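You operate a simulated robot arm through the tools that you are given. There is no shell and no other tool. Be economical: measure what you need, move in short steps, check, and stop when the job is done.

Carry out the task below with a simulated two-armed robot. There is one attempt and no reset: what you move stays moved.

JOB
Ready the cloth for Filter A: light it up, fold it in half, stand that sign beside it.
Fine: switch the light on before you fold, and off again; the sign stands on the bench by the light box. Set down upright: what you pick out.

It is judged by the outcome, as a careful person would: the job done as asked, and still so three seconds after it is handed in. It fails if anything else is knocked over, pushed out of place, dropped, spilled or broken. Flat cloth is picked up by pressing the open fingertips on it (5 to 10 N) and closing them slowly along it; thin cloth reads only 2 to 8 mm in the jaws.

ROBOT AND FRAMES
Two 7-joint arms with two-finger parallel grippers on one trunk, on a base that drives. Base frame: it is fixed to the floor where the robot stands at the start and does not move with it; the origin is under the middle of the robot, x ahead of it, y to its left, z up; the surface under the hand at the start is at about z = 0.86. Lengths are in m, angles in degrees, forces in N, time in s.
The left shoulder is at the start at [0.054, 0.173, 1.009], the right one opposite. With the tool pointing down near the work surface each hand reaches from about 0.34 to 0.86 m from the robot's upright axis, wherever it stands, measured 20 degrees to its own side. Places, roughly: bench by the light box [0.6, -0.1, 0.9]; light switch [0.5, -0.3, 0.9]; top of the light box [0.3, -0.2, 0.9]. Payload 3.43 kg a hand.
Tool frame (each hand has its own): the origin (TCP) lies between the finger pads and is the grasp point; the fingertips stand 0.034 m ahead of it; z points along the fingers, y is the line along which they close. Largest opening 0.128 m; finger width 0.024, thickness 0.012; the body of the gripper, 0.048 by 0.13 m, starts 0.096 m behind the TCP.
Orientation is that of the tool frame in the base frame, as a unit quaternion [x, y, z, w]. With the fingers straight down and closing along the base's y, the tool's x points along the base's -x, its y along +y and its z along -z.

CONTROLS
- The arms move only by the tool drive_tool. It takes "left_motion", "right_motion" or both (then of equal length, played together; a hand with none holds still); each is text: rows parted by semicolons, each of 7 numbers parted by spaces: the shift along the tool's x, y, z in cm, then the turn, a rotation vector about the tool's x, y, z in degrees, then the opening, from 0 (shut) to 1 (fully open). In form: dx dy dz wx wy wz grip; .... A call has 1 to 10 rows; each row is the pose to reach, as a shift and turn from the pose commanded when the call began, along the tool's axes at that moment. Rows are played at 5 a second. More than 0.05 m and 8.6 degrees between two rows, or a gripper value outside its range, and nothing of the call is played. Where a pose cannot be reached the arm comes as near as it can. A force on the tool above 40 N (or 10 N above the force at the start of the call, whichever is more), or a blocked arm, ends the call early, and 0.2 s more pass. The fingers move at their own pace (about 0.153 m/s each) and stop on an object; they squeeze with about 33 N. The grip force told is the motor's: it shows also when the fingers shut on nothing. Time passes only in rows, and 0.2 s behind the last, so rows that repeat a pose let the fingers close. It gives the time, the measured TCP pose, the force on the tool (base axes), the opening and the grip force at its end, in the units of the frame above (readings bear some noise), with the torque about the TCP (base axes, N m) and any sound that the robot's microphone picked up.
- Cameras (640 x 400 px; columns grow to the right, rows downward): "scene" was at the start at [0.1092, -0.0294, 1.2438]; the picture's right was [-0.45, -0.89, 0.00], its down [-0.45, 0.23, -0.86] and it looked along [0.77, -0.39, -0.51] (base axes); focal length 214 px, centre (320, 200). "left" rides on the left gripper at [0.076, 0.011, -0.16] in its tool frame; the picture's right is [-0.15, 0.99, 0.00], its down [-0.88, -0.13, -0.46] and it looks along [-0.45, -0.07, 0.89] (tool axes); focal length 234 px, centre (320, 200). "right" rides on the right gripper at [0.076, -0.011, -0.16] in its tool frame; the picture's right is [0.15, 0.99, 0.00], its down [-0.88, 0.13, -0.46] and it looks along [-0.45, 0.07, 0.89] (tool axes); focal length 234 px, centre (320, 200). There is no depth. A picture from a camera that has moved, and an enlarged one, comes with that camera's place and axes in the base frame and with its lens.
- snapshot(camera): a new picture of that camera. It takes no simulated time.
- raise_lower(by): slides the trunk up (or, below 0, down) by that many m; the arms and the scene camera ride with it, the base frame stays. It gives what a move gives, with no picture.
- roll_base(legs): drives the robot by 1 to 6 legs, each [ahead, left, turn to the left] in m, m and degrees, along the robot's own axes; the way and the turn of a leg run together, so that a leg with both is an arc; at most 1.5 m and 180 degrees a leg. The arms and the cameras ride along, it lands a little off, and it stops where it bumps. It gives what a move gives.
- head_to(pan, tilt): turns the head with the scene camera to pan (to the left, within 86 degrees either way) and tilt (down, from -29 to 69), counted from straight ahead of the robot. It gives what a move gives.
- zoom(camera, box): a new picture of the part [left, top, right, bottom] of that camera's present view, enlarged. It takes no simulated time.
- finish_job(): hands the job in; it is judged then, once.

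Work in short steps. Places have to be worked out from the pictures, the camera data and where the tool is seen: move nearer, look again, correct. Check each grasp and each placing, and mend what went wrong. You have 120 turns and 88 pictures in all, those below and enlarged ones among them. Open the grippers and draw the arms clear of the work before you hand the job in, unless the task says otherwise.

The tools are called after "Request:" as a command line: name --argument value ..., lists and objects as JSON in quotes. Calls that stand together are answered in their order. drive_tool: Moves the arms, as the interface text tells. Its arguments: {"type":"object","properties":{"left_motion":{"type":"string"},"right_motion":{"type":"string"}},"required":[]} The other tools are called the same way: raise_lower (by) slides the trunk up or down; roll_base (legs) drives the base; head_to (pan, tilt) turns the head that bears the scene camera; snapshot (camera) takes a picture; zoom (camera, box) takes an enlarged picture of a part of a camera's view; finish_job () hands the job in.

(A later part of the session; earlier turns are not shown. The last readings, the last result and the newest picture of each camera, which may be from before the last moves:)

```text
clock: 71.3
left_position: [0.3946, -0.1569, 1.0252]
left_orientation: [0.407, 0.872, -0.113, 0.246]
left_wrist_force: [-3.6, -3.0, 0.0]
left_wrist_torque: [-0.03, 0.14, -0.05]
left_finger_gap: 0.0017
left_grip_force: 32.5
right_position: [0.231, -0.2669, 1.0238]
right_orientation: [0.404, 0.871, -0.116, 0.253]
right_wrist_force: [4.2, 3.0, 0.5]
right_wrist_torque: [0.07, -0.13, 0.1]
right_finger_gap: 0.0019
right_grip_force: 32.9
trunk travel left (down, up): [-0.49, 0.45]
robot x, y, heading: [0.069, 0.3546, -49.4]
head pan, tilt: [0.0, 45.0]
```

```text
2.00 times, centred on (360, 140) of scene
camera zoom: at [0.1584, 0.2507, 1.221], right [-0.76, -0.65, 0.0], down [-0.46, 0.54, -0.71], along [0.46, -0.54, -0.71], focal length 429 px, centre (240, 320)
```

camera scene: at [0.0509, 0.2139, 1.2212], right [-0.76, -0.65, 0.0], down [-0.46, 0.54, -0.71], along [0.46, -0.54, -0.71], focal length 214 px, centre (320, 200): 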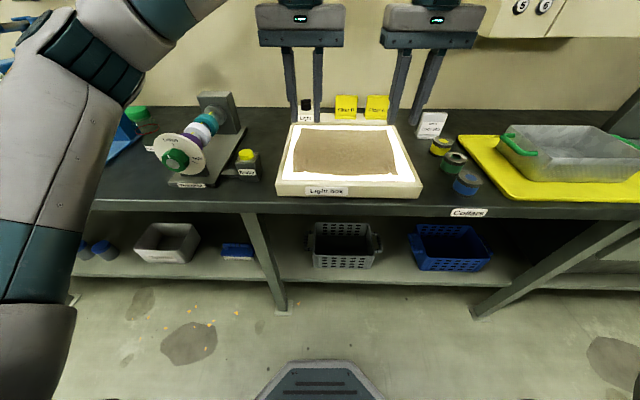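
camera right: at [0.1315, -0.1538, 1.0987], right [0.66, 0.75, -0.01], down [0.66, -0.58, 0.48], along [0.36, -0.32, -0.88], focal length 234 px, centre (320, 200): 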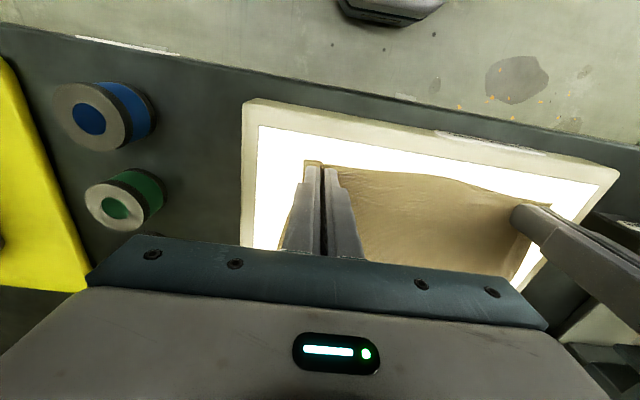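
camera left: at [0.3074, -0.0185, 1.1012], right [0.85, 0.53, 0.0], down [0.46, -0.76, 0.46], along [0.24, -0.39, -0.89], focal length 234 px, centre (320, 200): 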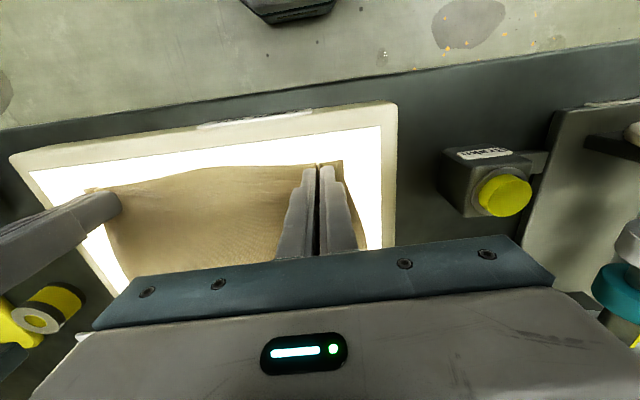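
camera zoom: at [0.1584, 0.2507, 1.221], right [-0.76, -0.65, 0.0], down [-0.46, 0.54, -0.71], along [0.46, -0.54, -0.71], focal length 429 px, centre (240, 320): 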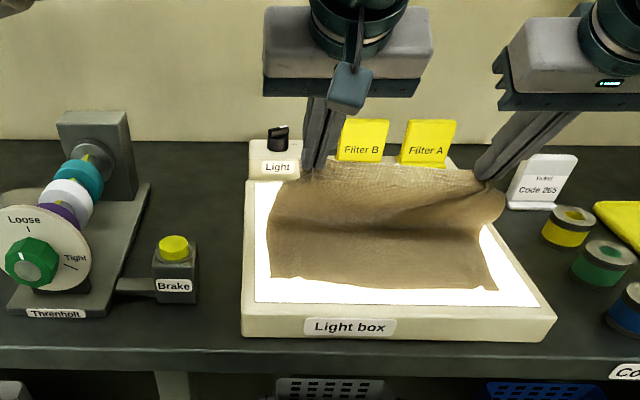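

The fold is rising cleanly. I continue the arc down to the near edge, letting the hands come a touch together.

Request:
drive_tool --left_motion "1.4 -0.1 -0.45 0 -3.5 0 0; 2.76 -0.2 -0.92 0 -7 0 0; 4.3 -0.2 -1.05 0 -10 0 0; 5.87 -0.2 -1.12 0 -13 0 0; 7.3 -0.2 -0.9 0 -16 0 0; 8.75 -0.2 -0.68 0 -19 0 0; 10 -0.2 -0.35 0 -21.5 0 0; 11.09 -0.2 -0.06 0 -24 0 0; 11.09 -0.2 -0.06 0 -24 0 0" --right_motion "1.4 0.1 -0.45 0 -3.5 0 0; 2.76 0.2 -0.92 0 -7 0 0; 4.3 0.2 -1.05 0 -10 0 0; 5.87 0.3 -1.12 0 -13 0 0; 7.3 0.3 -0.9 0 -16 0 0; 8.75 0.4 -0.68 0 -19 0 0; 10 0.4 -0.35 0 -21.5 0 0; 11.09 0.5 -0.06 0 -24 0 0; 11.09 0.5 -0.06 0 -24 0 0"

Request:
zoom --camera "scene" --box '[200, 40, 520, 240]'

```text
clock: 73.3
left_position: [0.3286, -0.0828, 0.9717]
left_orientation: [0.374, 0.802, -0.196, 0.422]
left_wrist_force: [-15.9, -24.1, 3.0]
left_wrist_torque: [-0.67, 0.36, -0.73]
left_finger_gap: 0.0023
left_grip_force: 32.6
right_position: [0.2113, -0.2501, 0.9955]
right_orientation: [0.37, 0.8, -0.197, 0.429]
right_wrist_force: [16.2, 24.4, -4.1]
right_wrist_torque: [0.63, -0.28, 0.77]
right_finger_gap: 0.002
right_grip_force: 33.0
right hand out of reach, approached as far as the arm can: row 5, 6, 7, 8, 9
trunk travel left (down, up): [-0.49, 0.45]
robot x, y, heading: [0.0694, 0.3566, -49.6]
head pan, tilt: [0.0, 45.0]
```

```text
2.00 times, centred on (360, 140) of scene
camera zoom: at [0.1574, 0.2523, 1.2213], right [-0.76, -0.65, 0.0], down [-0.46, 0.54, -0.71], along [0.46, -0.54, -0.71], focal length 429 px, centre (240, 320)
```

zoom: 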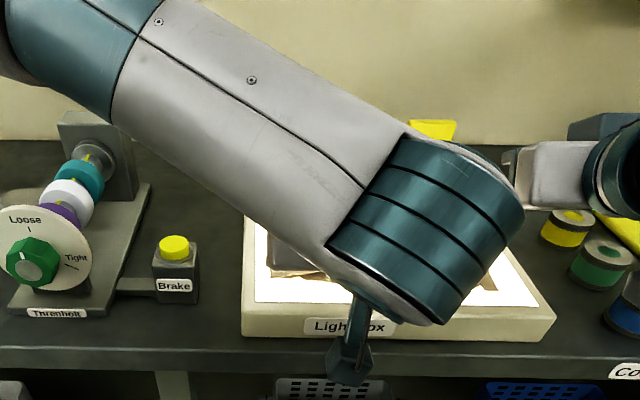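

The right arm stopped short and cloth is taut between the hands. I bring the left hand back level with the right, then let the base drive both backward together.

Request:
drive_tool --left_motion "-1.6 0 0.9 0 0 0 0; -3.2 0 1.8 0 0 0 0; -4.84 0 2.72 0 0 0 0; -4.84 0 2.72 0 0 0 0"

```text
clock: 74.3
left_position: [0.3622, -0.1211, 0.9954]
left_orientation: [0.374, 0.803, -0.193, 0.421]
left_wrist_force: [-12.0, -9.6, -1.1]
left_wrist_torque: [-0.24, 0.25, -0.4]
left_finger_gap: 0.0021
left_grip_force: 32.9
right_position: [0.2103, -0.2528, 0.9952]
right_orientation: [0.371, 0.799, -0.2, 0.429]
right_wrist_force: [10.9, 10.1, -0.7]
right_wrist_torque: [0.2, -0.22, 0.4]
right_finger_gap: 0.0021
right_grip_force: 32.6
trunk travel left (down, up): [-0.49, 0.45]
robot x, y, heading: [0.0691, 0.3538, -49.4]
head pan, tilt: [0.0, 45.0]
```

I slacken the cloth by 5 mm and drive back about 6.8 cm with both hands holding.

Request:
drive_tool --left_motion "0 -0.3 0 0 0 0 0; 0 -0.6 0 0 0 0 0; 0 -0.6 0 0 0 0 0"

Request:
roll_base --legs '[[-0.068, 0, 0]]'

Request:
snapshot --camera "scene"

Request:
snapshot --camera "right"

```text
clock: 75.2
left_position: [0.3575, -0.1257, 0.9947]
left_orientation: [0.374, 0.803, -0.195, 0.422]
left_wrist_force: [-2.4, -2.0, -0.2]
left_wrist_torque: [-0.06, 0.04, -0.12]
left_finger_gap: 0.0019
left_grip_force: 33.5
right_position: [0.2092, -0.2522, 0.995]
right_orientation: [0.372, 0.799, -0.2, 0.428]
right_wrist_force: [3.8, 2.4, 0.2]
right_wrist_torque: [0.05, -0.09, 0.05]
right_finger_gap: 0.0021
right_grip_force: 33.0
trunk travel left (down, up): [-0.49, 0.45]
robot x, y, heading: [0.0703, 0.3557, -49.8]
head pan, tilt: [0.0, 45.0]
```

```text
clock: 76.2
left_position: [0.3131, -0.0739, 0.9957]
left_orientation: [0.374, 0.803, -0.194, 0.422]
left_wrist_force: [-1.4, -1.4, -0.1]
left_wrist_torque: [-0.05, 0.0, -0.09]
left_finger_gap: 0.0022
left_grip_force: 33.0
right_position: [0.1666, -0.2007, 0.9961]
right_orientation: [0.371, 0.799, -0.2, 0.429]
right_wrist_force: [1.8, 1.9, 0.1]
right_wrist_torque: [-0.01, -0.02, 0.0]
right_finger_gap: 0.0021
right_grip_force: 32.8
trunk travel left (down, up): [-0.49, 0.45]
robot x, y, heading: [0.0284, 0.403, -49.6]
head pan, tilt: [0.0, 45.0]
```

```text
31 pictures are left
camera scene: at [0.1135, 0.3033, 1.2214], right [-0.76, -0.65, 0.0], down [-0.46, 0.54, -0.71], along [0.46, -0.54, -0.71], focal length 214 px, centre (320, 200)
```

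scene: 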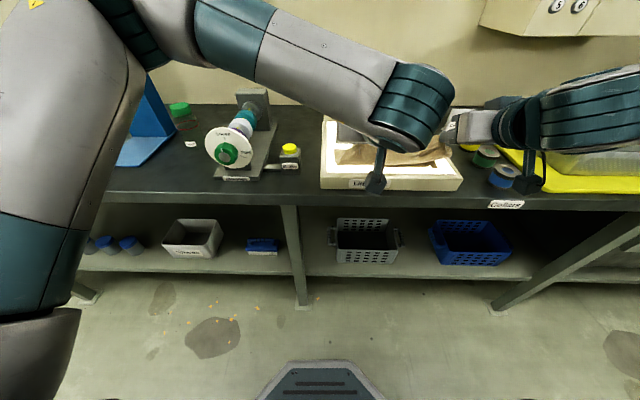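

```text
30 pictures are left
camera right: at [0.0446, -0.0746, 1.0213], right [0.7, 0.7, -0.12], down [0.17, 0.0, 0.99], along [0.69, -0.71, -0.12], focal length 234 px, centre (320, 200)
```

right: 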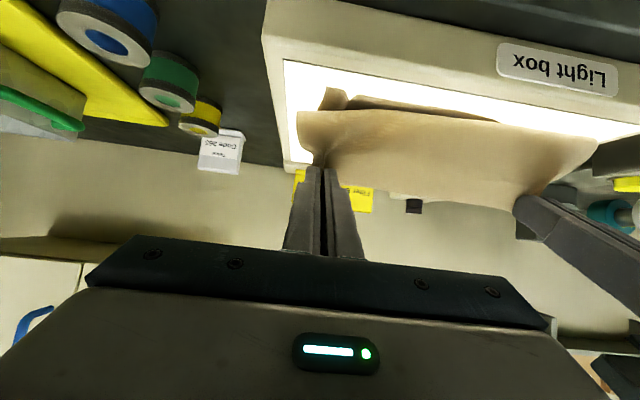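

The fold looks right from the right hand's camera: the upper edge hangs just above the near edge. I lower both hands close to the lower layer, trimming the edges to match.

Request:
drive_tool --left_motion "1.1 0.2 0.9 0 0 0 0; 2.2 0.4 1.8 0 0 0 0; 3.3 0.4 2.7 0 0 0 0; 3.9 0.4 3.2 0 0 0 0; 3.9 0.4 3.2 0 0 0 0" --right_motion "1.3 0.1 0.6 0 0 0 0; 2.6 0.2 1.2 0 0 0 0; 3.8 0.3 1.8 0 0 0 0; 4.7 0.3 2.2 0 0 0 0; 4.7 0.3 2.2 0 0 0 0"

Request:
snapshot --camera "right"

Request:
snapshot --camera "left"

```text
clock: 77.3
left_position: [0.3206, -0.0748, 0.9442]
left_orientation: [0.375, 0.802, -0.196, 0.422]
left_wrist_force: [-8.1, -7.8, 0.0]
left_wrist_torque: [-0.19, 0.19, -0.3]
left_finger_gap: 0.002
left_grip_force: 32.8
right_position: [0.1768, -0.2125, 0.9497]
right_orientation: [0.371, 0.8, -0.199, 0.428]
right_wrist_force: [6.6, 7.9, 0.5]
right_wrist_torque: [0.18, -0.19, 0.29]
right_finger_gap: 0.002
right_grip_force: 33.1
right hand out of reach, approached as far as the arm can: row 1, 2, 3, 4, 5
trunk travel left (down, up): [-0.49, 0.45]
robot x, y, heading: [0.0264, 0.4021, -49.3]
head pan, tilt: [0.0, 45.0]
```

```text
29 pictures are left
camera right: at [0.054, -0.0866, 0.9756], right [0.7, 0.7, -0.12], down [0.17, 0.0, 0.99], along [0.69, -0.71, -0.12], focal length 234 px, centre (320, 200)
```

right: 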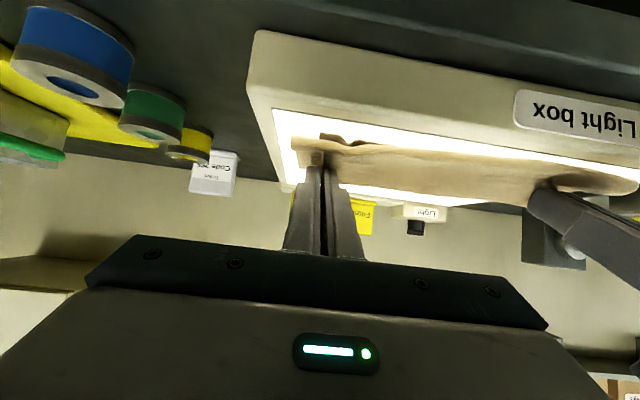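

```text
28 pictures are left
camera left: at [0.2167, 0.066, 0.9748], right [0.81, 0.57, 0.12], down [-0.02, -0.18, 0.98], along [0.58, -0.8, -0.13], focal length 234 px, centre (320, 200)
```

left: 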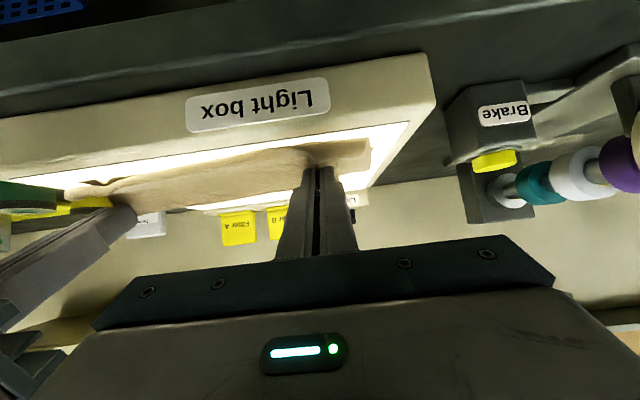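

The right hand is about 2 cm short of the near edge. I advance the left 1.2 cm and drive back 2 cm.

Request:
drive_tool --left_motion "-0.35 -0.3 0.5 0 0 0 0; -0.68 -0.6 1.0 0 0 0 0; -0.68 -0.6 1.0 0 0 0 0"

Request:
roll_base --legs '[[-0.022, 0, 0]]'

Request:
snapshot --camera "right"

```text
clock: 78.2
left_position: [0.3245, -0.0878, 0.9455]
left_orientation: [0.374, 0.802, -0.195, 0.423]
left_wrist_force: [-2.8, -1.9, 0.2]
left_wrist_torque: [-0.02, 0.02, -0.04]
left_finger_gap: 0.0022
left_grip_force: 33.8
right_position: [0.1754, -0.2143, 0.9504]
right_orientation: [0.371, 0.799, -0.199, 0.428]
right_wrist_force: [1.7, 1.0, 0.3]
right_wrist_torque: [0.06, -0.03, 0.06]
right_finger_gap: 0.0019
right_grip_force: 33.2
trunk travel left (down, up): [-0.49, 0.45]
robot x, y, heading: [0.0239, 0.4021, -49.8]
head pan, tilt: [0.0, 45.0]
```

```text
clock: 79.0
left_position: [0.311, -0.073, 0.9455]
left_orientation: [0.375, 0.802, -0.194, 0.422]
left_wrist_force: [-2.2, -0.8, 0.4]
left_wrist_torque: [0.0, 0.02, -0.05]
left_finger_gap: 0.0018
left_grip_force: 32.9
right_position: [0.1618, -0.1979, 0.9498]
right_orientation: [0.371, 0.8, -0.199, 0.428]
right_wrist_force: [1.3, 1.6, 0.4]
right_wrist_torque: [0.02, -0.01, 0.04]
right_finger_gap: 0.0018
right_grip_force: 33.1
trunk travel left (down, up): [-0.49, 0.45]
robot x, y, heading: [0.0112, 0.4225, -49.2]
head pan, tilt: [0.0, 45.0]
```

```text
27 pictures are left
camera right: at [0.0401, -0.0706, 0.9755], right [0.7, 0.7, -0.12], down [0.17, 0.0, 0.99], along [0.69, -0.71, -0.12], focal length 234 px, centre (320, 200)
```

right: 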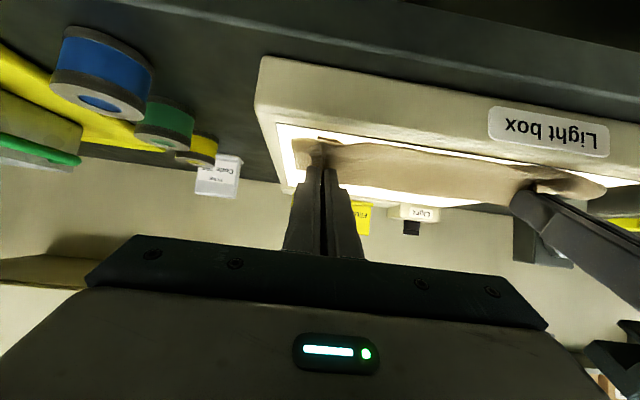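

The upper layer now covers the near edge. I lower both hands with the trunk by 1 cm, then open slowly.

Request:
raise_lower --by -0.01

Request:
drive_tool --left_motion "0 0 0 0 0 0 0.03; 0 0 0 0 0 0 0.06; 0 0 0 0 0 0 0.1; 0 0 0 0 0 0 0.15; 0 0 0 0 0 0 0.2; 0 0 0 0 0 0 0.2" --right_motion "0 0 0 0 0 0 0.03; 0 0 0 0 0 0 0.06; 0 0 0 0 0 0 0.1; 0 0 0 0 0 0 0.15; 0 0 0 0 0 0 0.2; 0 0 0 0 0 0 0.2"

Request:
zoom --camera "right" --box '[240, 80, 640, 260]'

```text
clock: 79.5
left_position: [0.3112, -0.0716, 0.936]
left_orientation: [0.374, 0.802, -0.195, 0.422]
left_wrist_force: [-1.6, -1.3, 9.7]
left_wrist_torque: [-0.12, -0.07, -0.02]
left_finger_gap: 0.002
left_grip_force: 32.8
right_position: [0.163, -0.1956, 0.9412]
right_orientation: [0.371, 0.8, -0.199, 0.428]
right_wrist_force: [1.9, 1.6, 1.4]
right_wrist_torque: [0.02, -0.04, 0.05]
right_finger_gap: 0.0019
right_grip_force: 33.4
trunk travel left (down, up): [-0.48, 0.46]
robot x, y, heading: [0.0097, 0.4204, -49.3]
head pan, tilt: [0.0, 45.0]
```

```text
clock: 80.9
left_position: [0.3106, -0.0722, 0.9354]
left_orientation: [0.374, 0.802, -0.195, 0.423]
left_wrist_force: [2.5, 1.7, 12.2]
left_wrist_torque: [-0.23, -0.16, 0.08]
left_finger_gap: 0.0226
left_grip_force: 0.1
right_position: [0.1616, -0.1953, 0.9416]
right_orientation: [0.37, 0.8, -0.199, 0.429]
right_wrist_force: [0.1, -0.2, 0.2]
right_wrist_torque: [-0.01, 0.03, -0.02]
right_finger_gap: 0.0258
right_grip_force: 0.0
trunk travel left (down, up): [-0.48, 0.46]
robot x, y, heading: [0.0117, 0.4242, -49.2]
head pan, tilt: [0.0, 45.0]
```

```text
1.60 times, centred on (440, 170) of right
camera zoom: at [0.04, -0.0697, 0.9661], right [0.7, 0.7, -0.12], down [0.17, 0.0, 0.99], along [0.69, -0.71, -0.12], focal length 375 px, centre (128, 248)
```

zoom: 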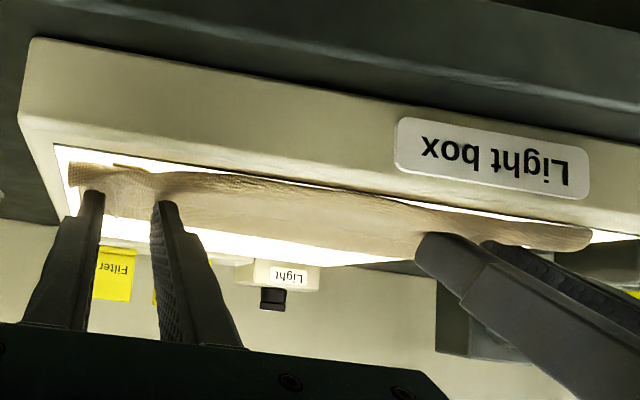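

Both have let go. I lift straight up with the trunk and look at the result.

Request:
raise_lower --by 0.1

Request:
drive_tool --left_motion "0 0 -4 0 5 0 0.2; 0 1 -8 0 12 0 0.2; 0 3 -10 0 20 0 0.2; 0 5 -11 0 28 0 0.2; 0 7 -12 0 36 0 0.2" --right_motion "0 0 -3 0 4 0 0.2; 0 -1 -6 0 9 0 0.2; 0 -2 -8 0 14 0 0.2; 0 -4 -9 0 20 0 0.2; 0 -6 -10 0 25 0 0.2"

Request:
snapshot --camera "scene"

```text
clock: 82.3
left_position: [0.3106, -0.0726, 1.0343]
left_orientation: [0.374, 0.803, -0.194, 0.421]
left_wrist_force: [1.2, -0.3, -0.3]
left_wrist_torque: [0.01, 0.04, -0.03]
left_finger_gap: 0.0256
left_grip_force: 0.1
right_position: [0.1627, -0.1978, 1.0397]
right_orientation: [0.372, 0.8, -0.2, 0.427]
right_wrist_force: [-0.2, 0.1, -0.4]
right_wrist_torque: [-0.01, 0.02, 0.0]
right_finger_gap: 0.0257
right_grip_force: 0.2
trunk travel left (down, up): [-0.58, 0.36]
robot x, y, heading: [0.0111, 0.4208, -49.3]
head pan, tilt: [0.0, 45.0]
```

```text
clock: 83.5
left_position: [0.3013, 0.049, 1.1034]
left_orientation: [0.417, 0.894, -0.07, 0.152]
left_wrist_force: [0.3, 0.0, 0.1]
left_wrist_torque: [0.01, -0.02, -0.02]
left_finger_gap: 0.0257
left_grip_force: 0.0
right_position: [0.0612, -0.1715, 1.0963]
right_orientation: [0.406, 0.874, -0.113, 0.244]
right_wrist_force: [0.5, -0.4, -0.5]
right_wrist_torque: [-0.05, 0.01, 0.04]
right_finger_gap: 0.0258
right_grip_force: 0.1
right hand out of reach, approached as far as the arm can: row 1, 2
trunk travel left (down, up): [-0.58, 0.36]
robot x, y, heading: [0.0142, 0.4196, -49.6]
head pan, tilt: [0.0, 45.0]
```

```text
25 pictures are left
camera scene: at [0.1008, 0.3183, 1.3112], right [-0.76, -0.65, 0.0], down [-0.46, 0.54, -0.71], along [0.46, -0.54, -0.71], focal length 214 px, centre (320, 200)
```

scene: 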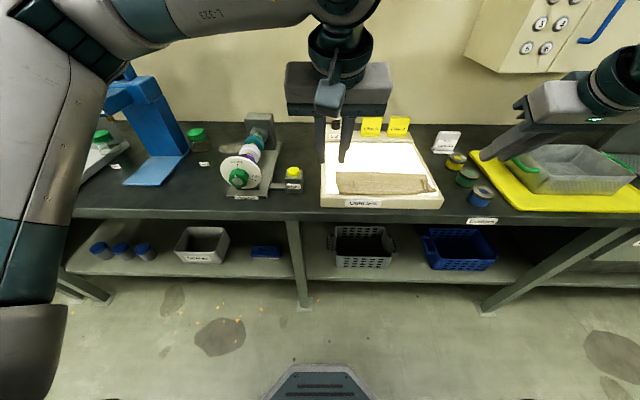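

Request:
zoom --camera "scene" --box '[310, 125, 454, 215]'

```text
4.44 times, centred on (382, 170) of scene
camera zoom: at [0.1008, 0.3183, 1.3112], right [-0.76, -0.65, 0.0], down [-0.46, 0.54, -0.71], along [0.46, -0.54, -0.71], focal length 953 px, centre (44, 333)
```

zoom: 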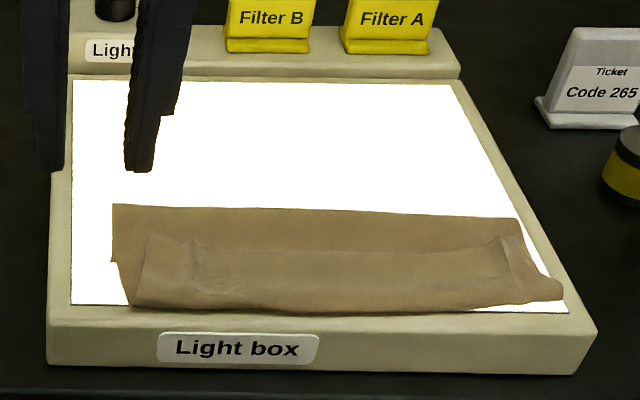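

Near the end I pulled the crease about 4 cm towards me, so the top layer has slack and its edge curled back over itself (crease F≈0.346, edge at ≈0.304, near edge ≈0.281). I'll take that free edge again, lift it to let the crease slide back, and lay it down on a tighter arc. First I bring the hands above it.

Request:
drive_tool --left_motion "-2 -1.5 2.5 0 4 0 0.25; -4 -3 5 0 8 0 0.25; -6 -4.5 7.5 0 12 0 0.25; -8 -6 10 0 16 0 0.25; -10 -7.3 12.3 0 19.3 0 0.25; -10 -7.3 12.3 0 19.3 0 0.25" --right_motion "-1.2 1.1 2.5 0 6 0 0.25; -2.5 2.2 5 0 12 0 0.25; -3.7 3.3 7.5 0 18 0 0.25; -5 4.4 10 0 24 0 0.25; -6.2 5.4 12.6 0 31 0 0.25; -6.2 5.4 12.6 0 31 0 0.25"

Request:
zoom --camera "left" --box '[160, 60, 480, 260]'

Request:
zoom --camera "right" --box '[160, 60, 480, 260]'

```text
clock: 84.9
left_position: [0.3319, -0.0991, 1.0233]
left_orientation: [0.421, 0.907, 0.001, 0.002]
left_wrist_force: [-0.1, -0.2, 0.6]
left_wrist_torque: [-0.03, -0.05, 0.0]
left_finger_gap: 0.032
left_grip_force: 0.1
right_position: [0.1806, -0.2273, 1.0217]
right_orientation: [0.421, 0.907, -0.001, 0.003]
right_wrist_force: [0.2, -0.4, -0.8]
right_wrist_torque: [-0.05, -0.04, -0.02]
right_finger_gap: 0.0321
right_grip_force: 0.0
trunk travel left (down, up): [-0.58, 0.36]
robot x, y, heading: [0.0146, 0.4222, -49.5]
head pan, tilt: [0.0, 45.0]
```

```text
2.00 times, centred on (320, 160) of left
camera zoom: at [0.2903, -0.0338, 1.1835], right [0.85, 0.52, 0.0], down [0.47, -0.76, 0.46], along [0.24, -0.39, -0.89], focal length 468 px, centre (320, 280)
```

zoom: 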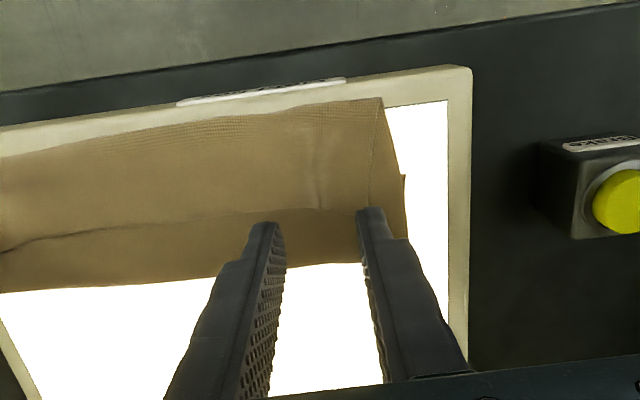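

```text
2.00 times, centred on (320, 160) of right
camera zoom: at [0.1219, -0.1755, 1.1803], right [0.66, 0.75, 0.0], down [0.67, -0.59, 0.46], along [0.35, -0.31, -0.89], focal length 468 px, centre (320, 280)
```

zoom: 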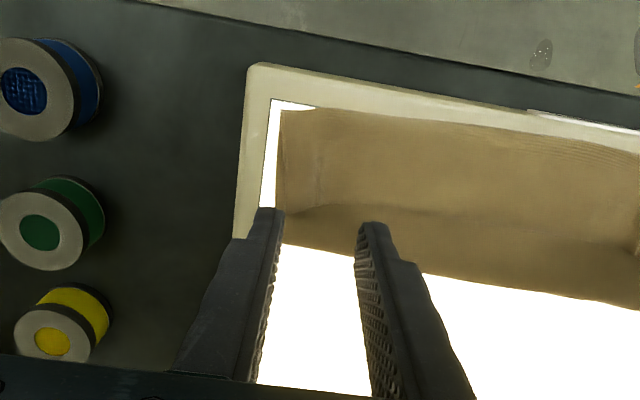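

Both hands sit about 1.3 cm inside the flap's free edge. I lower to just above it.

Request:
drive_tool --left_motion "0 0 3 0 0 0 0.25; 0 0 6 0 0 0 0.25; 0 0 7.5 0 0 0 0.25; 0 0 7.9 0 0 0 0.25; 0 0 7.9 0 0 0 0.25" --right_motion "0 0.5 3 0 0 0 0.25; 0 0.5 6 0 0 0 0.25; 0 0.5 7.3 0 0 0 0.25; 0 0.5 7.7 0 0 0 0.25; 0 0.5 7.7 0 0 0 0.25"

```text
clock: 86.1
left_position: [0.3321, -0.1015, 0.9413]
left_orientation: [0.422, 0.907, 0.0, 0.002]
left_wrist_force: [0.0, -1.4, 4.7]
left_wrist_torque: [-0.08, 0.02, 0.01]
left_finger_gap: 0.0319
left_grip_force: 0.0
right_position: [0.1854, -0.2251, 0.9428]
right_orientation: [0.421, 0.907, -0.003, 0.002]
right_wrist_force: [-0.4, 0.0, 3.6]
right_wrist_torque: [0.0, 0.0, 0.01]
right_finger_gap: 0.032
right_grip_force: 0.1
trunk travel left (down, up): [-0.58, 0.36]
robot x, y, heading: [0.0119, 0.4215, -49.5]
head pan, tilt: [0.0, 45.0]
```

Light contact, about 4–5 N each – good for taking only the top layer. I close slowly.

Request:
drive_tool --left_motion "0 0 0.03 0 0 0 0.24; 0 0 0.03 0 0 0 0.22; 0 0 0.03 0 0 0 0.19; 0 0 0.03 0 0 0 0.16; 0 0 0.03 0 0 0 0.13; 0 0 0.03 0 0 0 0.10; 0 0 0.03 0 0 0 0.07; 0 0 0.03 0 0 0 0.04; 0 0 0.03 0 0 0 0.01; 0 0 0.03 0 0 0 0" --right_motion "0 0 0.06 0 0 0 0.24; 0 0 0.06 0 0 0 0.22; 0 0 0.06 0 0 0 0.19; 0 0 0.06 0 0 0 0.16; 0 0 0.06 0 0 0 0.13; 0 0 0.06 0 0 0 0.10; 0 0 0.06 0 0 0 0.07; 0 0 0.06 0 0 0 0.04; 0 0 0.06 0 0 0 0.01; 0 0 0.06 0 0 0 0"

Request:
drive_tool --left_motion "0 -0.2 -0.5 0 0 0 0; -0.5 -0.4 -1.5 0 0 0 0; -1 -0.4 -3 0 0 0 0; -1 -0.4 -3 0 0 0 0" --right_motion "0 0.2 -0.5 0 0 0 0; -0.5 0.4 -1.5 0 0 0 0; -1 0.4 -3 0 0 0 0; -1 0.4 -3 0 0 0 0"

Request:
zoom --camera "scene" --box '[300, 100, 476, 210]'

```text
clock: 88.3
left_position: [0.3304, -0.1019, 0.9429]
left_orientation: [0.422, 0.907, 0.0, 0.001]
left_wrist_force: [-7.0, -5.9, 8.3]
left_wrist_torque: [-0.16, 0.25, 0.05]
left_finger_gap: 0.003
left_grip_force: 33.2
right_position: [0.1849, -0.223, 0.9422]
right_orientation: [0.421, 0.907, -0.002, 0.003]
right_wrist_force: [7.9, 6.6, 3.9]
right_wrist_torque: [0.2, -0.23, -0.05]
right_finger_gap: 0.0021
right_grip_force: 33.2
trunk travel left (down, up): [-0.58, 0.36]
robot x, y, heading: [0.0116, 0.4194, -49.4]
head pan, tilt: [0.0, 45.0]
```

```text
clock: 89.3
left_position: [0.3364, -0.1119, 0.971]
left_orientation: [0.421, 0.907, 0.002, 0.001]
left_wrist_force: [-0.9, 0.0, -0.1]
left_wrist_torque: [0.0, 0.0, 0.0]
left_finger_gap: 0.0031
left_grip_force: 32.7
right_position: [0.194, -0.2305, 0.971]
right_orientation: [0.421, 0.907, -0.001, 0.001]
right_wrist_force: [1.0, 0.3, -0.7]
right_wrist_torque: [0.0, 0.01, -0.02]
right_finger_gap: 0.0019
right_grip_force: 32.5
trunk travel left (down, up): [-0.58, 0.36]
robot x, y, heading: [0.0107, 0.4211, -49.5]
head pan, tilt: [0.0, 45.0]
```

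```text
3.64 times, centred on (388, 155) of scene
camera zoom: at [0.1007, 0.3183, 1.3112], right [-0.76, -0.65, 0.0], down [-0.46, 0.54, -0.71], along [0.46, -0.54, -0.71], focal length 780 px, centre (73, 364)
```

zoom: 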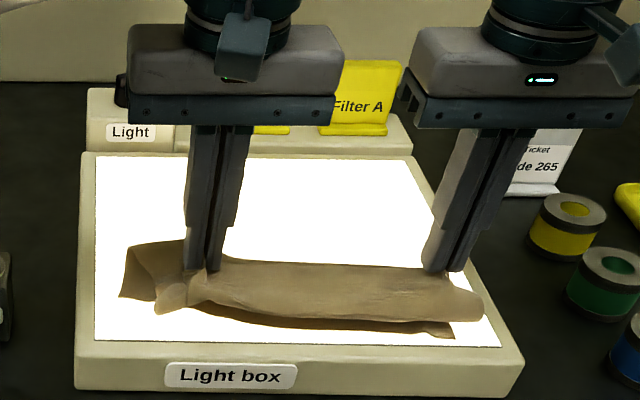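

Both hold (3 and 2 mm). I lift and move back over the middle, so the crease slides to the half line, and check.

Request:
drive_tool --left_motion "-1.5 0 -2.5 0 0 0 0; -3.5 0 -5 0 0 0 0; -6 0 -7 0 0 0 0; -8.7 0 -8.4 0 0 0 0; -8.7 0 -8.4 0 0 0 0" --right_motion "-1.5 0 -2.5 0 0 0 0; -3.5 0 -5 0 0 0 0; -6 0 -7 0 0 0 0; -8.7 0 -8.4 0 0 0 0; -8.7 0 -8.4 0 0 0 0"

Request:
zoom --camera "scene" --box '[300, 70, 492, 190]'

```text
clock: 90.5
left_position: [0.3916, -0.1787, 1.0578]
left_orientation: [0.422, 0.907, 0.002, 0.001]
left_wrist_force: [0.1, 0.7, -0.3]
left_wrist_torque: [-0.01, -0.03, -0.03]
left_finger_gap: 0.0031
left_grip_force: 32.7
right_position: [0.2505, -0.2961, 1.0581]
right_orientation: [0.421, 0.907, -0.002, 0.004]
right_wrist_force: [0.7, -0.4, -0.2]
right_wrist_torque: [-0.07, 0.02, -0.02]
right_finger_gap: 0.0018
right_grip_force: 32.9
trunk travel left (down, up): [-0.58, 0.36]
robot x, y, heading: [0.0111, 0.4184, -49.6]
head pan, tilt: [0.0, 45.0]
```

```text
3.33 times, centred on (396, 130) of scene
camera zoom: at [0.1005, 0.3198, 1.3114], right [-0.76, -0.65, 0.0], down [-0.46, 0.54, -0.71], along [0.46, -0.54, -0.71], focal length 715 px, centre (67, 433)
```

zoom: 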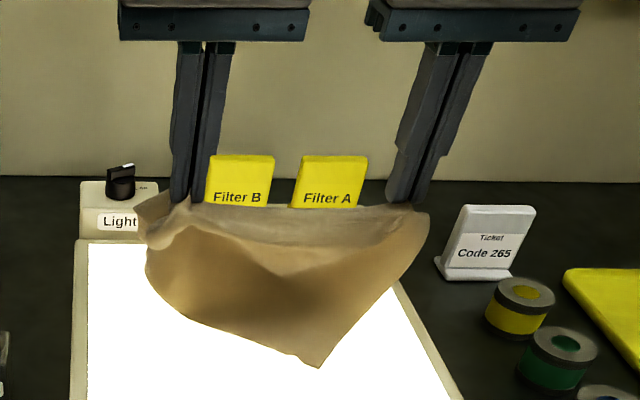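

The left hand took two layers: the cloth's left side hangs from it whole, with the near-right corner dangling. I look closer at what it holds.

Request:
zoom --camera "left" --box '[160, 40, 480, 240]'

Request:
zoom --camera "scene" --box '[328, 110, 440, 180]'

```text
2.00 times, centred on (320, 140) of left
camera zoom: at [0.3501, -0.1131, 1.2183], right [0.85, 0.53, 0.0], down [0.47, -0.76, 0.46], along [0.24, -0.39, -0.89], focal length 468 px, centre (320, 320)
```

zoom: 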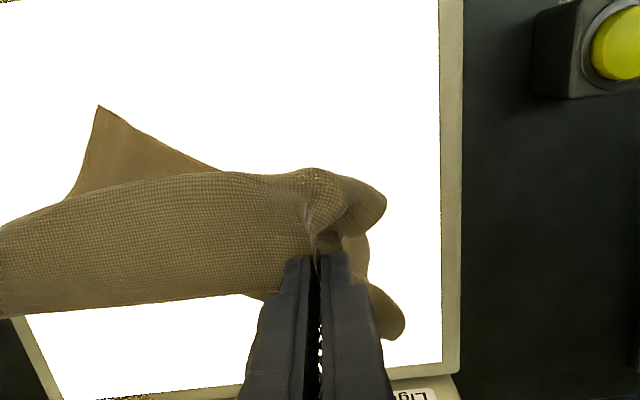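

```text
5.71 times, centred on (384, 145) of scene
camera zoom: at [0.1005, 0.3198, 1.3114], right [-0.76, -0.65, 0.0], down [-0.46, 0.54, -0.71], along [0.46, -0.54, -0.71], focal length 1226 px, centre (-46, 514)
```

zoom: 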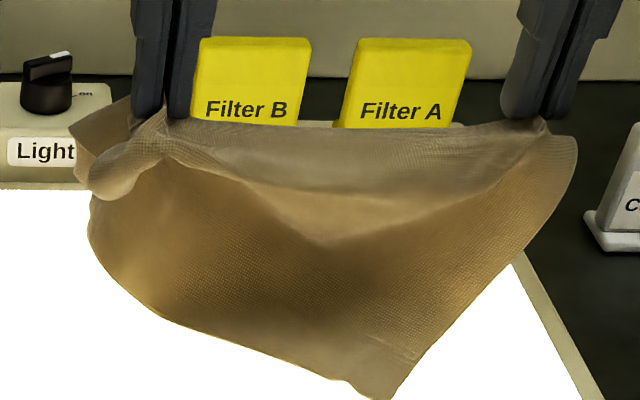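

I'll use this: the left hand holds both left corners together. I lay the cloth out again toward the far edge (body trailing toward me), so that afterwards only the near-right corner needs to be brought over. First the base goes 5 cm ahead.

Request:
roll_base --legs '[[0.05, 0.0, 0]]'

Request:
drive_tool --left_motion "-0.8 0 1.5 0 0 0 0; -1.7 0 3 0 0 0 0; -2.6 0 4.7 0 0 0 0; -3.4 0 6.4 0 0 0 0; -4.2 0 8 0 0 0 0; -4.8 0 9.5 0 0 0 0; -5 0.1 10.3 0 0 0 0; -5 0.1 10.3 0 0 0 0" --right_motion "-0.8 -0.1 1.5 0 0 0 0; -1.7 -0.2 3 0 0 0 0; -2.6 -0.3 4.7 0 0 0 0; -3.4 -0.4 6.4 0 0 0 0; -4.2 -0.6 8 0 0 0 0; -4.8 -0.8 9.5 0 0 0 0; -5 -0.8 10.3 0 0 0 0; -5 -0.8 10.3 0 0 0 0"

Request:
zoom --camera "scene" --box '[264, 80, 456, 200]'

```text
clock: 91.4
left_position: [0.4211, -0.2156, 1.0575]
left_orientation: [0.421, 0.907, 0.0, 0.001]
left_wrist_force: [-0.7, 0.2, 1.0]
left_wrist_torque: [0.0, 0.01, 0.05]
left_finger_gap: 0.0029
left_grip_force: 33.0
right_position: [0.2812, -0.3328, 1.058]
right_orientation: [0.42, 0.907, -0.002, 0.003]
right_wrist_force: [0.5, -0.4, -0.8]
right_wrist_torque: [0.0, 0.0, 0.02]
right_finger_gap: 0.0023
right_grip_force: 33.1
trunk travel left (down, up): [-0.58, 0.36]
robot x, y, heading: [0.0446, 0.3854, -49.7]
head pan, tilt: [0.0, 45.0]
```

```text
clock: 93.2
left_position: [0.4513, -0.256, 0.9534]
left_orientation: [0.426, 0.905, 0.0, -0.001]
left_wrist_force: [-33.7, -20.8, 3.0]
left_wrist_torque: [-0.73, 1.13, 0.15]
left_finger_gap: 0.0028
left_grip_force: 33.0
right_position: [0.283, -0.3633, 0.9595]
right_orientation: [0.421, 0.907, 0.001, 0.004]
right_wrist_force: [32.6, 19.6, -0.8]
right_wrist_torque: [0.75, -1.14, -0.2]
right_finger_gap: 0.0025
right_grip_force: 32.8
right hand out of reach, approached as far as the arm can: row 3, 4, 5, 6, 7, 8
trunk travel left (down, up): [-0.58, 0.36]
robot x, y, heading: [0.0451, 0.3819, -49.7]
head pan, tilt: [0.0, 45.0]
```

```text
3.33 times, centred on (360, 140) of scene
camera zoom: at [0.1318, 0.2815, 1.3113], right [-0.76, -0.65, 0.0], down [-0.46, 0.54, -0.71], along [0.46, -0.54, -0.71], focal length 715 px, centre (187, 400)
```

zoom: 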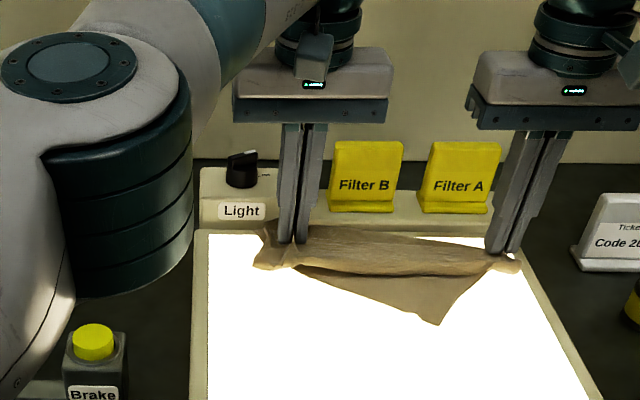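

The cloth is bunched and taut. I slacken it and release only the left hand, lifting it to see what lies beneath.

Request:
drive_tool --left_motion "0 -0.6 0 0 0 0 0; 0 -1.2 0 0 0 0 0; 0 -1.2 0.3 0 0 0 0.06; 0 -1.2 0.3 0 0 0 0.15; 0 -1.2 0.2 0 0 0 0.25; 0 -1.2 -2 0 0 0 0.25; 0 -1.2 -5 0 0 0 0.25; 0 -1.2 -7 0 0 0 0.25; 0 -1.2 -7 0 0 0 0.25"

Request:
zoom --camera "left" --box '[120, 40, 480, 265]'

Request:
zoom --camera "scene" --box '[314, 125, 442, 205]'

```text
clock: 95.2
left_position: [0.4437, -0.2498, 1.0008]
left_orientation: [0.422, 0.907, 0.001, 0.002]
left_wrist_force: [-0.6, 0.1, -0.3]
left_wrist_torque: [-0.01, 0.0, 0.04]
left_finger_gap: 0.0323
left_grip_force: 0.0
left hand out of reach, approached as far as the arm can: row 1, 2, 3, 4, 5, 6, 7, 8, 9
right_position: [0.281, -0.3661, 0.9591]
right_orientation: [0.421, 0.907, -0.001, 0.004]
right_wrist_force: [-0.3, -0.7, 0.8]
right_wrist_torque: [-0.02, 0.0, 0.01]
right_finger_gap: 0.002
right_grip_force: 32.8
trunk travel left (down, up): [-0.58, 0.36]
robot x, y, heading: [0.0429, 0.3818, -49.6]
head pan, tilt: [0.0, 45.0]
```

```text
1.78 times, centred on (300, 152) of left
camera zoom: at [0.4032, -0.1847, 1.163], right [0.85, 0.52, 0.0], down [0.47, -0.76, 0.46], along [0.24, -0.39, -0.89], focal length 416 px, centre (356, 284)
```

zoom: 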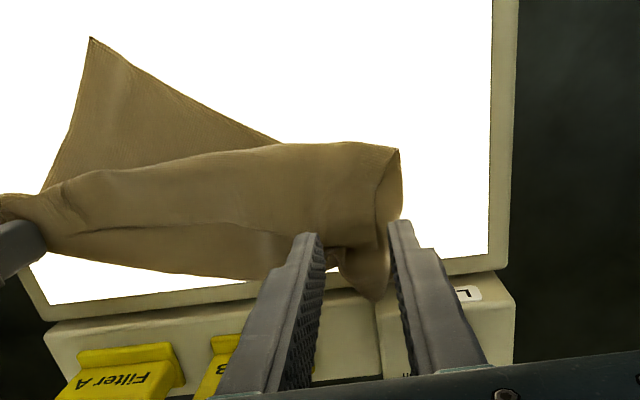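

```text
5.00 times, centred on (378, 165) of scene
camera zoom: at [0.1318, 0.2814, 1.3113], right [-0.76, -0.65, 0.0], down [-0.46, 0.54, -0.71], along [0.46, -0.54, -0.71], focal length 1072 px, centre (30, 375)
```

zoom: 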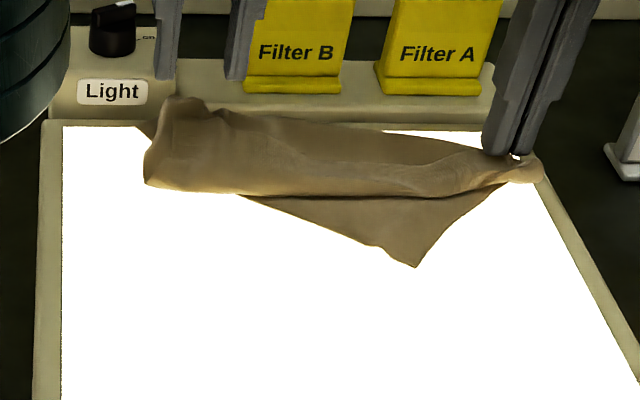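

The bundle is messy, but a single-layer piece of the far-left corner seems to stick out at the far side, just beyond the left fingers. I move the left hand over it to check.

Request:
drive_tool --left_motion "-1.3 0.1 0 0 0 0 0.3; -2.6 0.2 0 0 0 0 0.3; -3.9 0.3 0.5 0 0 0 0.3; -3.9 0.3 1.5 0 0 0 0.3; -3.9 0.3 1.5 0 0 0 0.3"

Request:
zoom --camera "left" --box '[200, 60, 440, 210]'

```text
clock: 96.4
left_position: [0.446, -0.2505, 0.9983]
left_orientation: [0.422, 0.907, 0.001, 0.002]
left_wrist_force: [0.5, -0.6, 0.0]
left_wrist_torque: [0.01, 0.0, -0.01]
left_finger_gap: 0.0386
left_grip_force: 0.0
left hand out of reach, approached as far as the arm can: row 1, 2, 3, 4, 5
right_position: [0.2797, -0.3662, 0.9592]
right_orientation: [0.421, 0.907, -0.001, 0.004]
right_wrist_force: [0.4, 0.2, 0.5]
right_wrist_torque: [-0.02, 0.01, 0.03]
right_finger_gap: 0.0022
right_grip_force: 33.3
trunk travel left (down, up): [-0.58, 0.36]
robot x, y, heading: [0.0453, 0.3844, -49.9]
head pan, tilt: [0.0, 45.0]
```

```text
2.67 times, centred on (320, 135) of left
camera zoom: at [0.4053, -0.1851, 1.1596], right [0.85, 0.52, 0.0], down [0.47, -0.76, 0.46], along [0.24, -0.39, -0.89], focal length 624 px, centre (320, 373)
```

zoom: 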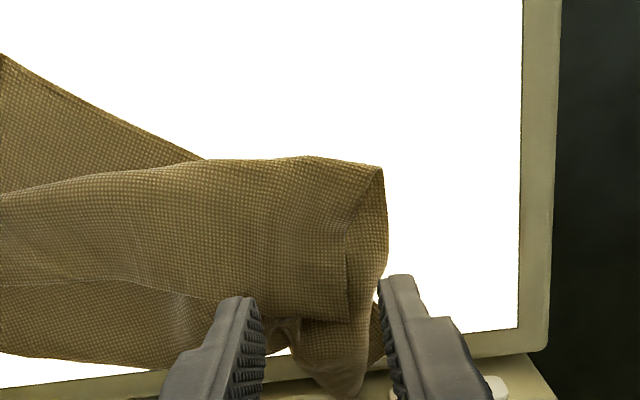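

The far-left corner of the top layer lies free at about [0.468, -0.266]. I shift the base a little ahead and right so the left hand can reach just inside that corner.

Request:
roll_base --legs '[[0.03, -0.03, 0]]'

Request:
drive_tool --left_motion "1 0.9 0 0 0 0 0.2; 1.9 1.8 0 0 0 0 0.2; 1.9 1.8 2.5 0 0 0 0.2; 1.9 1.8 4.2 0 0 0 0.2; 1.9 1.8 4.6 0 0 0 0.2; 1.9 1.8 4.6 0 0 0 0.2"

Request:
zoom --camera "left" --box '[240, 60, 400, 160]'

```text
clock: 97.3
left_position: [0.4436, -0.2907, 0.9993]
left_orientation: [0.421, 0.907, 0.001, 0.002]
left_wrist_force: [0.5, 0.0, -1.4]
left_wrist_torque: [0.01, 0.02, 0.01]
left_finger_gap: 0.0383
left_grip_force: 0.1
right_position: [0.2774, -0.4052, 0.9589]
right_orientation: [0.421, 0.907, -0.002, 0.004]
right_wrist_force: [-0.2, 0.0, 0.3]
right_wrist_torque: [-0.04, 0.0, -0.02]
right_finger_gap: 0.0022
right_grip_force: 32.5
trunk travel left (down, up): [-0.58, 0.36]
robot x, y, heading: [0.0397, 0.3436, -49.6]
head pan, tilt: [0.0, 45.0]
```

```text
clock: 98.7
left_position: [0.4445, -0.2649, 0.9529]
left_orientation: [0.422, 0.907, 0.001, 0.003]
left_wrist_force: [-0.9, 0.4, 0.4]
left_wrist_torque: [-0.01, -0.01, 0.02]
left_finger_gap: 0.0256
left_grip_force: 0.1
right_position: [0.2783, -0.4064, 0.9582]
right_orientation: [0.421, 0.907, -0.002, 0.003]
right_wrist_force: [0.4, -0.5, -0.4]
right_wrist_torque: [-0.03, 0.05, 0.01]
right_finger_gap: 0.0021
right_grip_force: 32.8
trunk travel left (down, up): [-0.58, 0.36]
robot x, y, heading: [0.0414, 0.3423, -49.5]
head pan, tilt: [0.0, 45.0]
```

```text
4.00 times, centred on (320, 110) of left
camera zoom: at [0.4037, -0.1994, 1.1139], right [0.85, 0.53, 0.0], down [0.47, -0.76, 0.46], along [0.24, -0.39, -0.89], focal length 937 px, centre (320, 560)
```

zoom: 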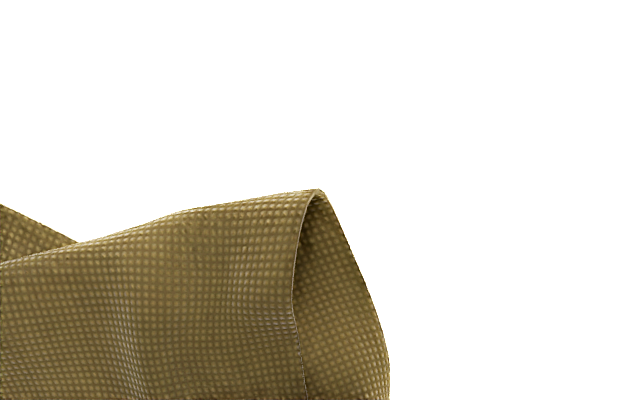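

My picture was framed too high, but it shows the flap's side edge right under the hand's centre. I move 2.2 cm inward and look again.

Request:
drive_tool --left_motion "0 -1.1 -0.5 0 0 0 0.2; 0 -2.2 -0.5 0 0 0 0.2; 0 -2.2 -0.3 0 0 0 0.2; 0 -2.2 -0.3 0 0 0 0.2"

Request:
zoom --camera "left" --box '[200, 100, 440, 250]'

```text
clock: 99.7
left_position: [0.4272, -0.2806, 0.9566]
left_orientation: [0.422, 0.907, 0.001, 0.001]
left_wrist_force: [-0.1, -0.4, 0.4]
left_wrist_torque: [-0.03, 0.01, 0.0]
left_finger_gap: 0.0257
left_grip_force: 0.1
right_position: [0.2789, -0.4071, 0.9595]
right_orientation: [0.421, 0.907, -0.001, 0.003]
right_wrist_force: [-0.2, -0.5, 0.2]
right_wrist_torque: [-0.03, -0.01, 0.01]
right_finger_gap: 0.0021
right_grip_force: 33.2
trunk travel left (down, up): [-0.58, 0.36]
robot x, y, heading: [0.0426, 0.3418, -49.2]
head pan, tilt: [0.0, 45.0]
```

```text
2.67 times, centred on (320, 175) of left
camera zoom: at [0.3868, -0.2143, 1.1175], right [0.85, 0.53, 0.0], down [0.47, -0.76, 0.46], along [0.24, -0.39, -0.89], focal length 624 px, centre (320, 267)
```

zoom: 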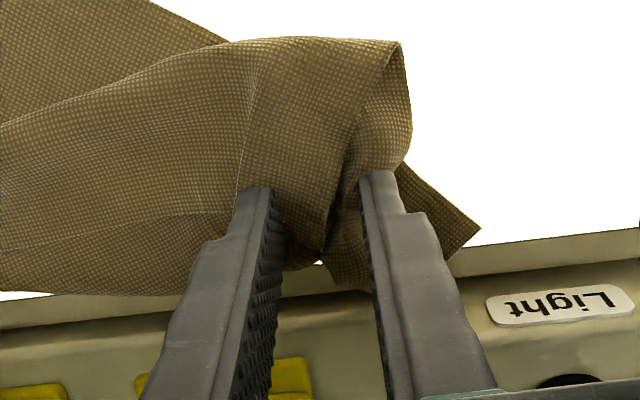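

The left corners lie nearly on each other, so if I bring the far-right corner onto the near-right one I can pinch both pairs and stretch the cloth out already folded in half. I look where the near-right corner lies now.

Request:
drive_tool --left_motion "0 0 -5 0 0 0 0.25; 0 0 -10 0 0 0 0.25; 2 3 -14 0 0 0 0.25; 2 3 -14 0 0 0 0.25"

Request:
zoom --camera "scene" --box '[290, 125, 418, 205]'

```text
refused: row 3 steps farther than a row can; nothing moved
```

```text
5.00 times, centred on (354, 165) of scene
camera zoom: at [0.129, 0.2403, 1.3113], right [-0.76, -0.65, 0.0], down [-0.46, 0.54, -0.71], along [0.46, -0.54, -0.71], focal length 1072 px, centre (150, 375)
```

zoom: 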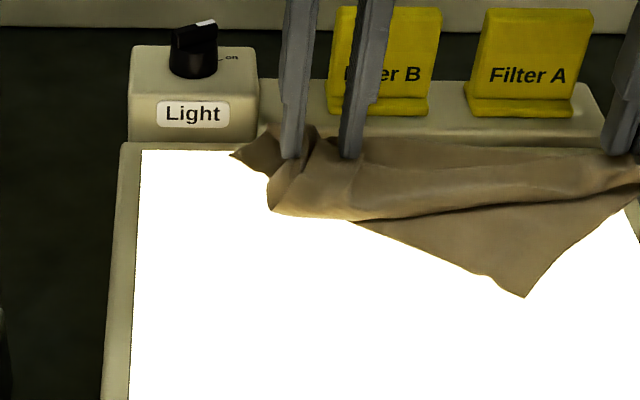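

The near-left corner (NL) sticks out singly at the far left. Simplest is to undo the mess: pull NL straight back to its place with the left hand, then NR with the right. I move the left hand over NL.

Request:
drive_tool --left_motion "0 0 -3 0 0 0 0.2; -0.5 2 -3.5 0 0 0 0.2; -0.9 4.2 -3.5 0 0 0 0.2; -0.9 4.2 -1.5 0 0 0 0.2; -0.9 4.2 -0.3 0 0 0 0.2; -0.9 4.2 -0.3 0 0 0 0.2"

Request:
zoom --camera "left" --box '[200, 100, 440, 250]'

```text
clock: 101.1
left_position: [0.4662, -0.2595, 0.9597]
left_orientation: [0.422, 0.906, 0.001, 0.002]
left_wrist_force: [0.3, -0.1, -0.7]
left_wrist_torque: [0.0, 0.02, 0.0]
left_finger_gap: 0.0253
left_grip_force: 0.1
right_position: [0.279, -0.406, 0.9597]
right_orientation: [0.421, 0.907, -0.001, 0.003]
right_wrist_force: [-0.4, 0.2, 0.3]
right_wrist_torque: [-0.02, 0.01, 0.01]
right_finger_gap: 0.0018
right_grip_force: 33.1
trunk travel left (down, up): [-0.58, 0.36]
robot x, y, heading: [0.0422, 0.3439, -49.6]
head pan, tilt: [0.0, 45.0]
```

```text
2.67 times, centred on (320, 175) of left
camera zoom: at [0.4249, -0.194, 1.1206], right [0.85, 0.53, 0.0], down [0.47, -0.76, 0.46], along [0.24, -0.39, -0.89], focal length 624 px, centre (320, 267)
```

zoom: 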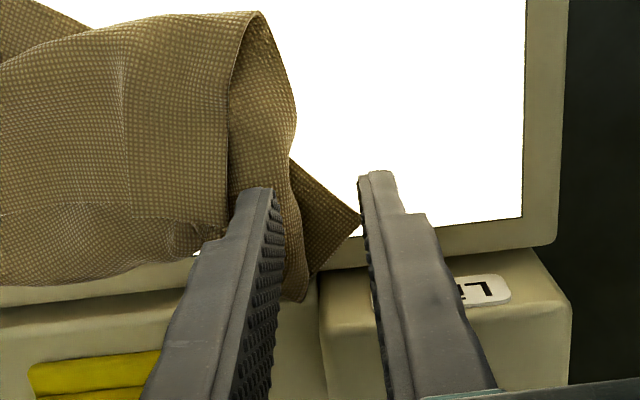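

The NL tip lies between the fingers. I narrow the opening, go 1.2 cm further and press.

Request:
drive_tool --left_motion "-0.6 0.2 0 0 0 0 0.12; -1.25 0.4 0.5 0 0 0 0.12; -1.25 0.4 1.2 0 0 0 0.12; -1.25 0.4 1.8 0 0 0 0.12; -1.25 0.4 2.1 0 0 0 0.12; -1.25 0.4 2.1 0 0 0 0.12"

```text
clock: 102.5
left_position: [0.4764, -0.2653, 0.9405]
left_orientation: [0.422, 0.907, 0.0, 0.002]
left_wrist_force: [2.8, -3.3, 15.6]
left_wrist_torque: [-0.21, 0.19, 0.05]
left_finger_gap: 0.0154
left_grip_force: 0.8
right_position: [0.2777, -0.4064, 0.9603]
right_orientation: [0.421, 0.907, -0.002, 0.004]
right_wrist_force: [0.1, 0.4, 0.4]
right_wrist_torque: [0.0, 0.0, 0.0]
right_finger_gap: 0.0021
right_grip_force: 33.1
trunk travel left (down, up): [-0.58, 0.36]
robot x, y, heading: [0.0414, 0.343, -49.5]
head pan, tilt: [0.0, 45.0]
```

I close slowly on the corner, then lift 2.5 cm to test it.

Request:
drive_tool --left_motion "0 0 -0.06 0 0 0 0.1; 0 0 -0.06 0 0 0 0.08; 0 0 -0.06 0 0 0 0.06; 0 0 -0.06 0 0 0 0.04; 0 0 -0.06 0 0 0 0.02; 0 0 -0.06 0 0 0 0; 0 0 -0.06 0 0 0 0; 0.3 0 -0.8 0 0 0 0; 0.8 0 -2.5 0 0 0 0; 0.8 0 -2.5 0 0 0 0"

Request:
zoom --camera "left" --box '[200, 80, 440, 230]'

```text
clock: 104.7
left_position: [0.4721, -0.2601, 0.9628]
left_orientation: [0.421, 0.907, 0.001, 0.001]
left_wrist_force: [-0.3, 0.2, -0.1]
left_wrist_torque: [0.01, -0.04, -0.01]
left_finger_gap: 0.0001
left_grip_force: 32.7
right_position: [0.279, -0.4076, 0.958]
right_orientation: [0.421, 0.907, -0.001, 0.003]
right_wrist_force: [-0.6, 0.1, 0.5]
right_wrist_torque: [0.01, 0.0, 0.02]
right_finger_gap: 0.0022
right_grip_force: 32.9
trunk travel left (down, up): [-0.58, 0.36]
robot x, y, heading: [0.0382, 0.3411, -49.4]
head pan, tilt: [0.0, 45.0]
```

```text
2.67 times, centred on (320, 155) of left
camera zoom: at [0.4319, -0.1943, 1.1231], right [0.85, 0.53, 0.0], down [0.47, -0.76, 0.46], along [0.24, -0.39, -0.89], focal length 624 px, centre (320, 320)
```

zoom: 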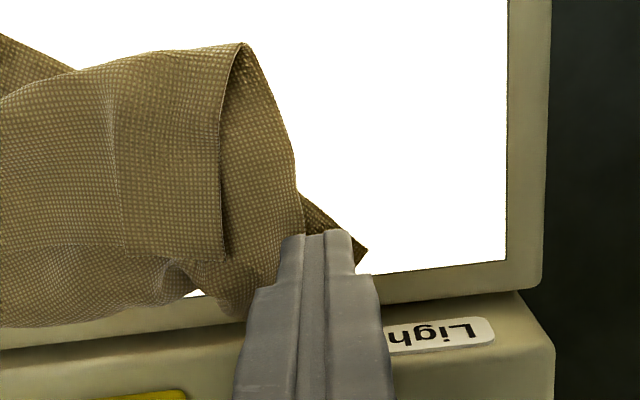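

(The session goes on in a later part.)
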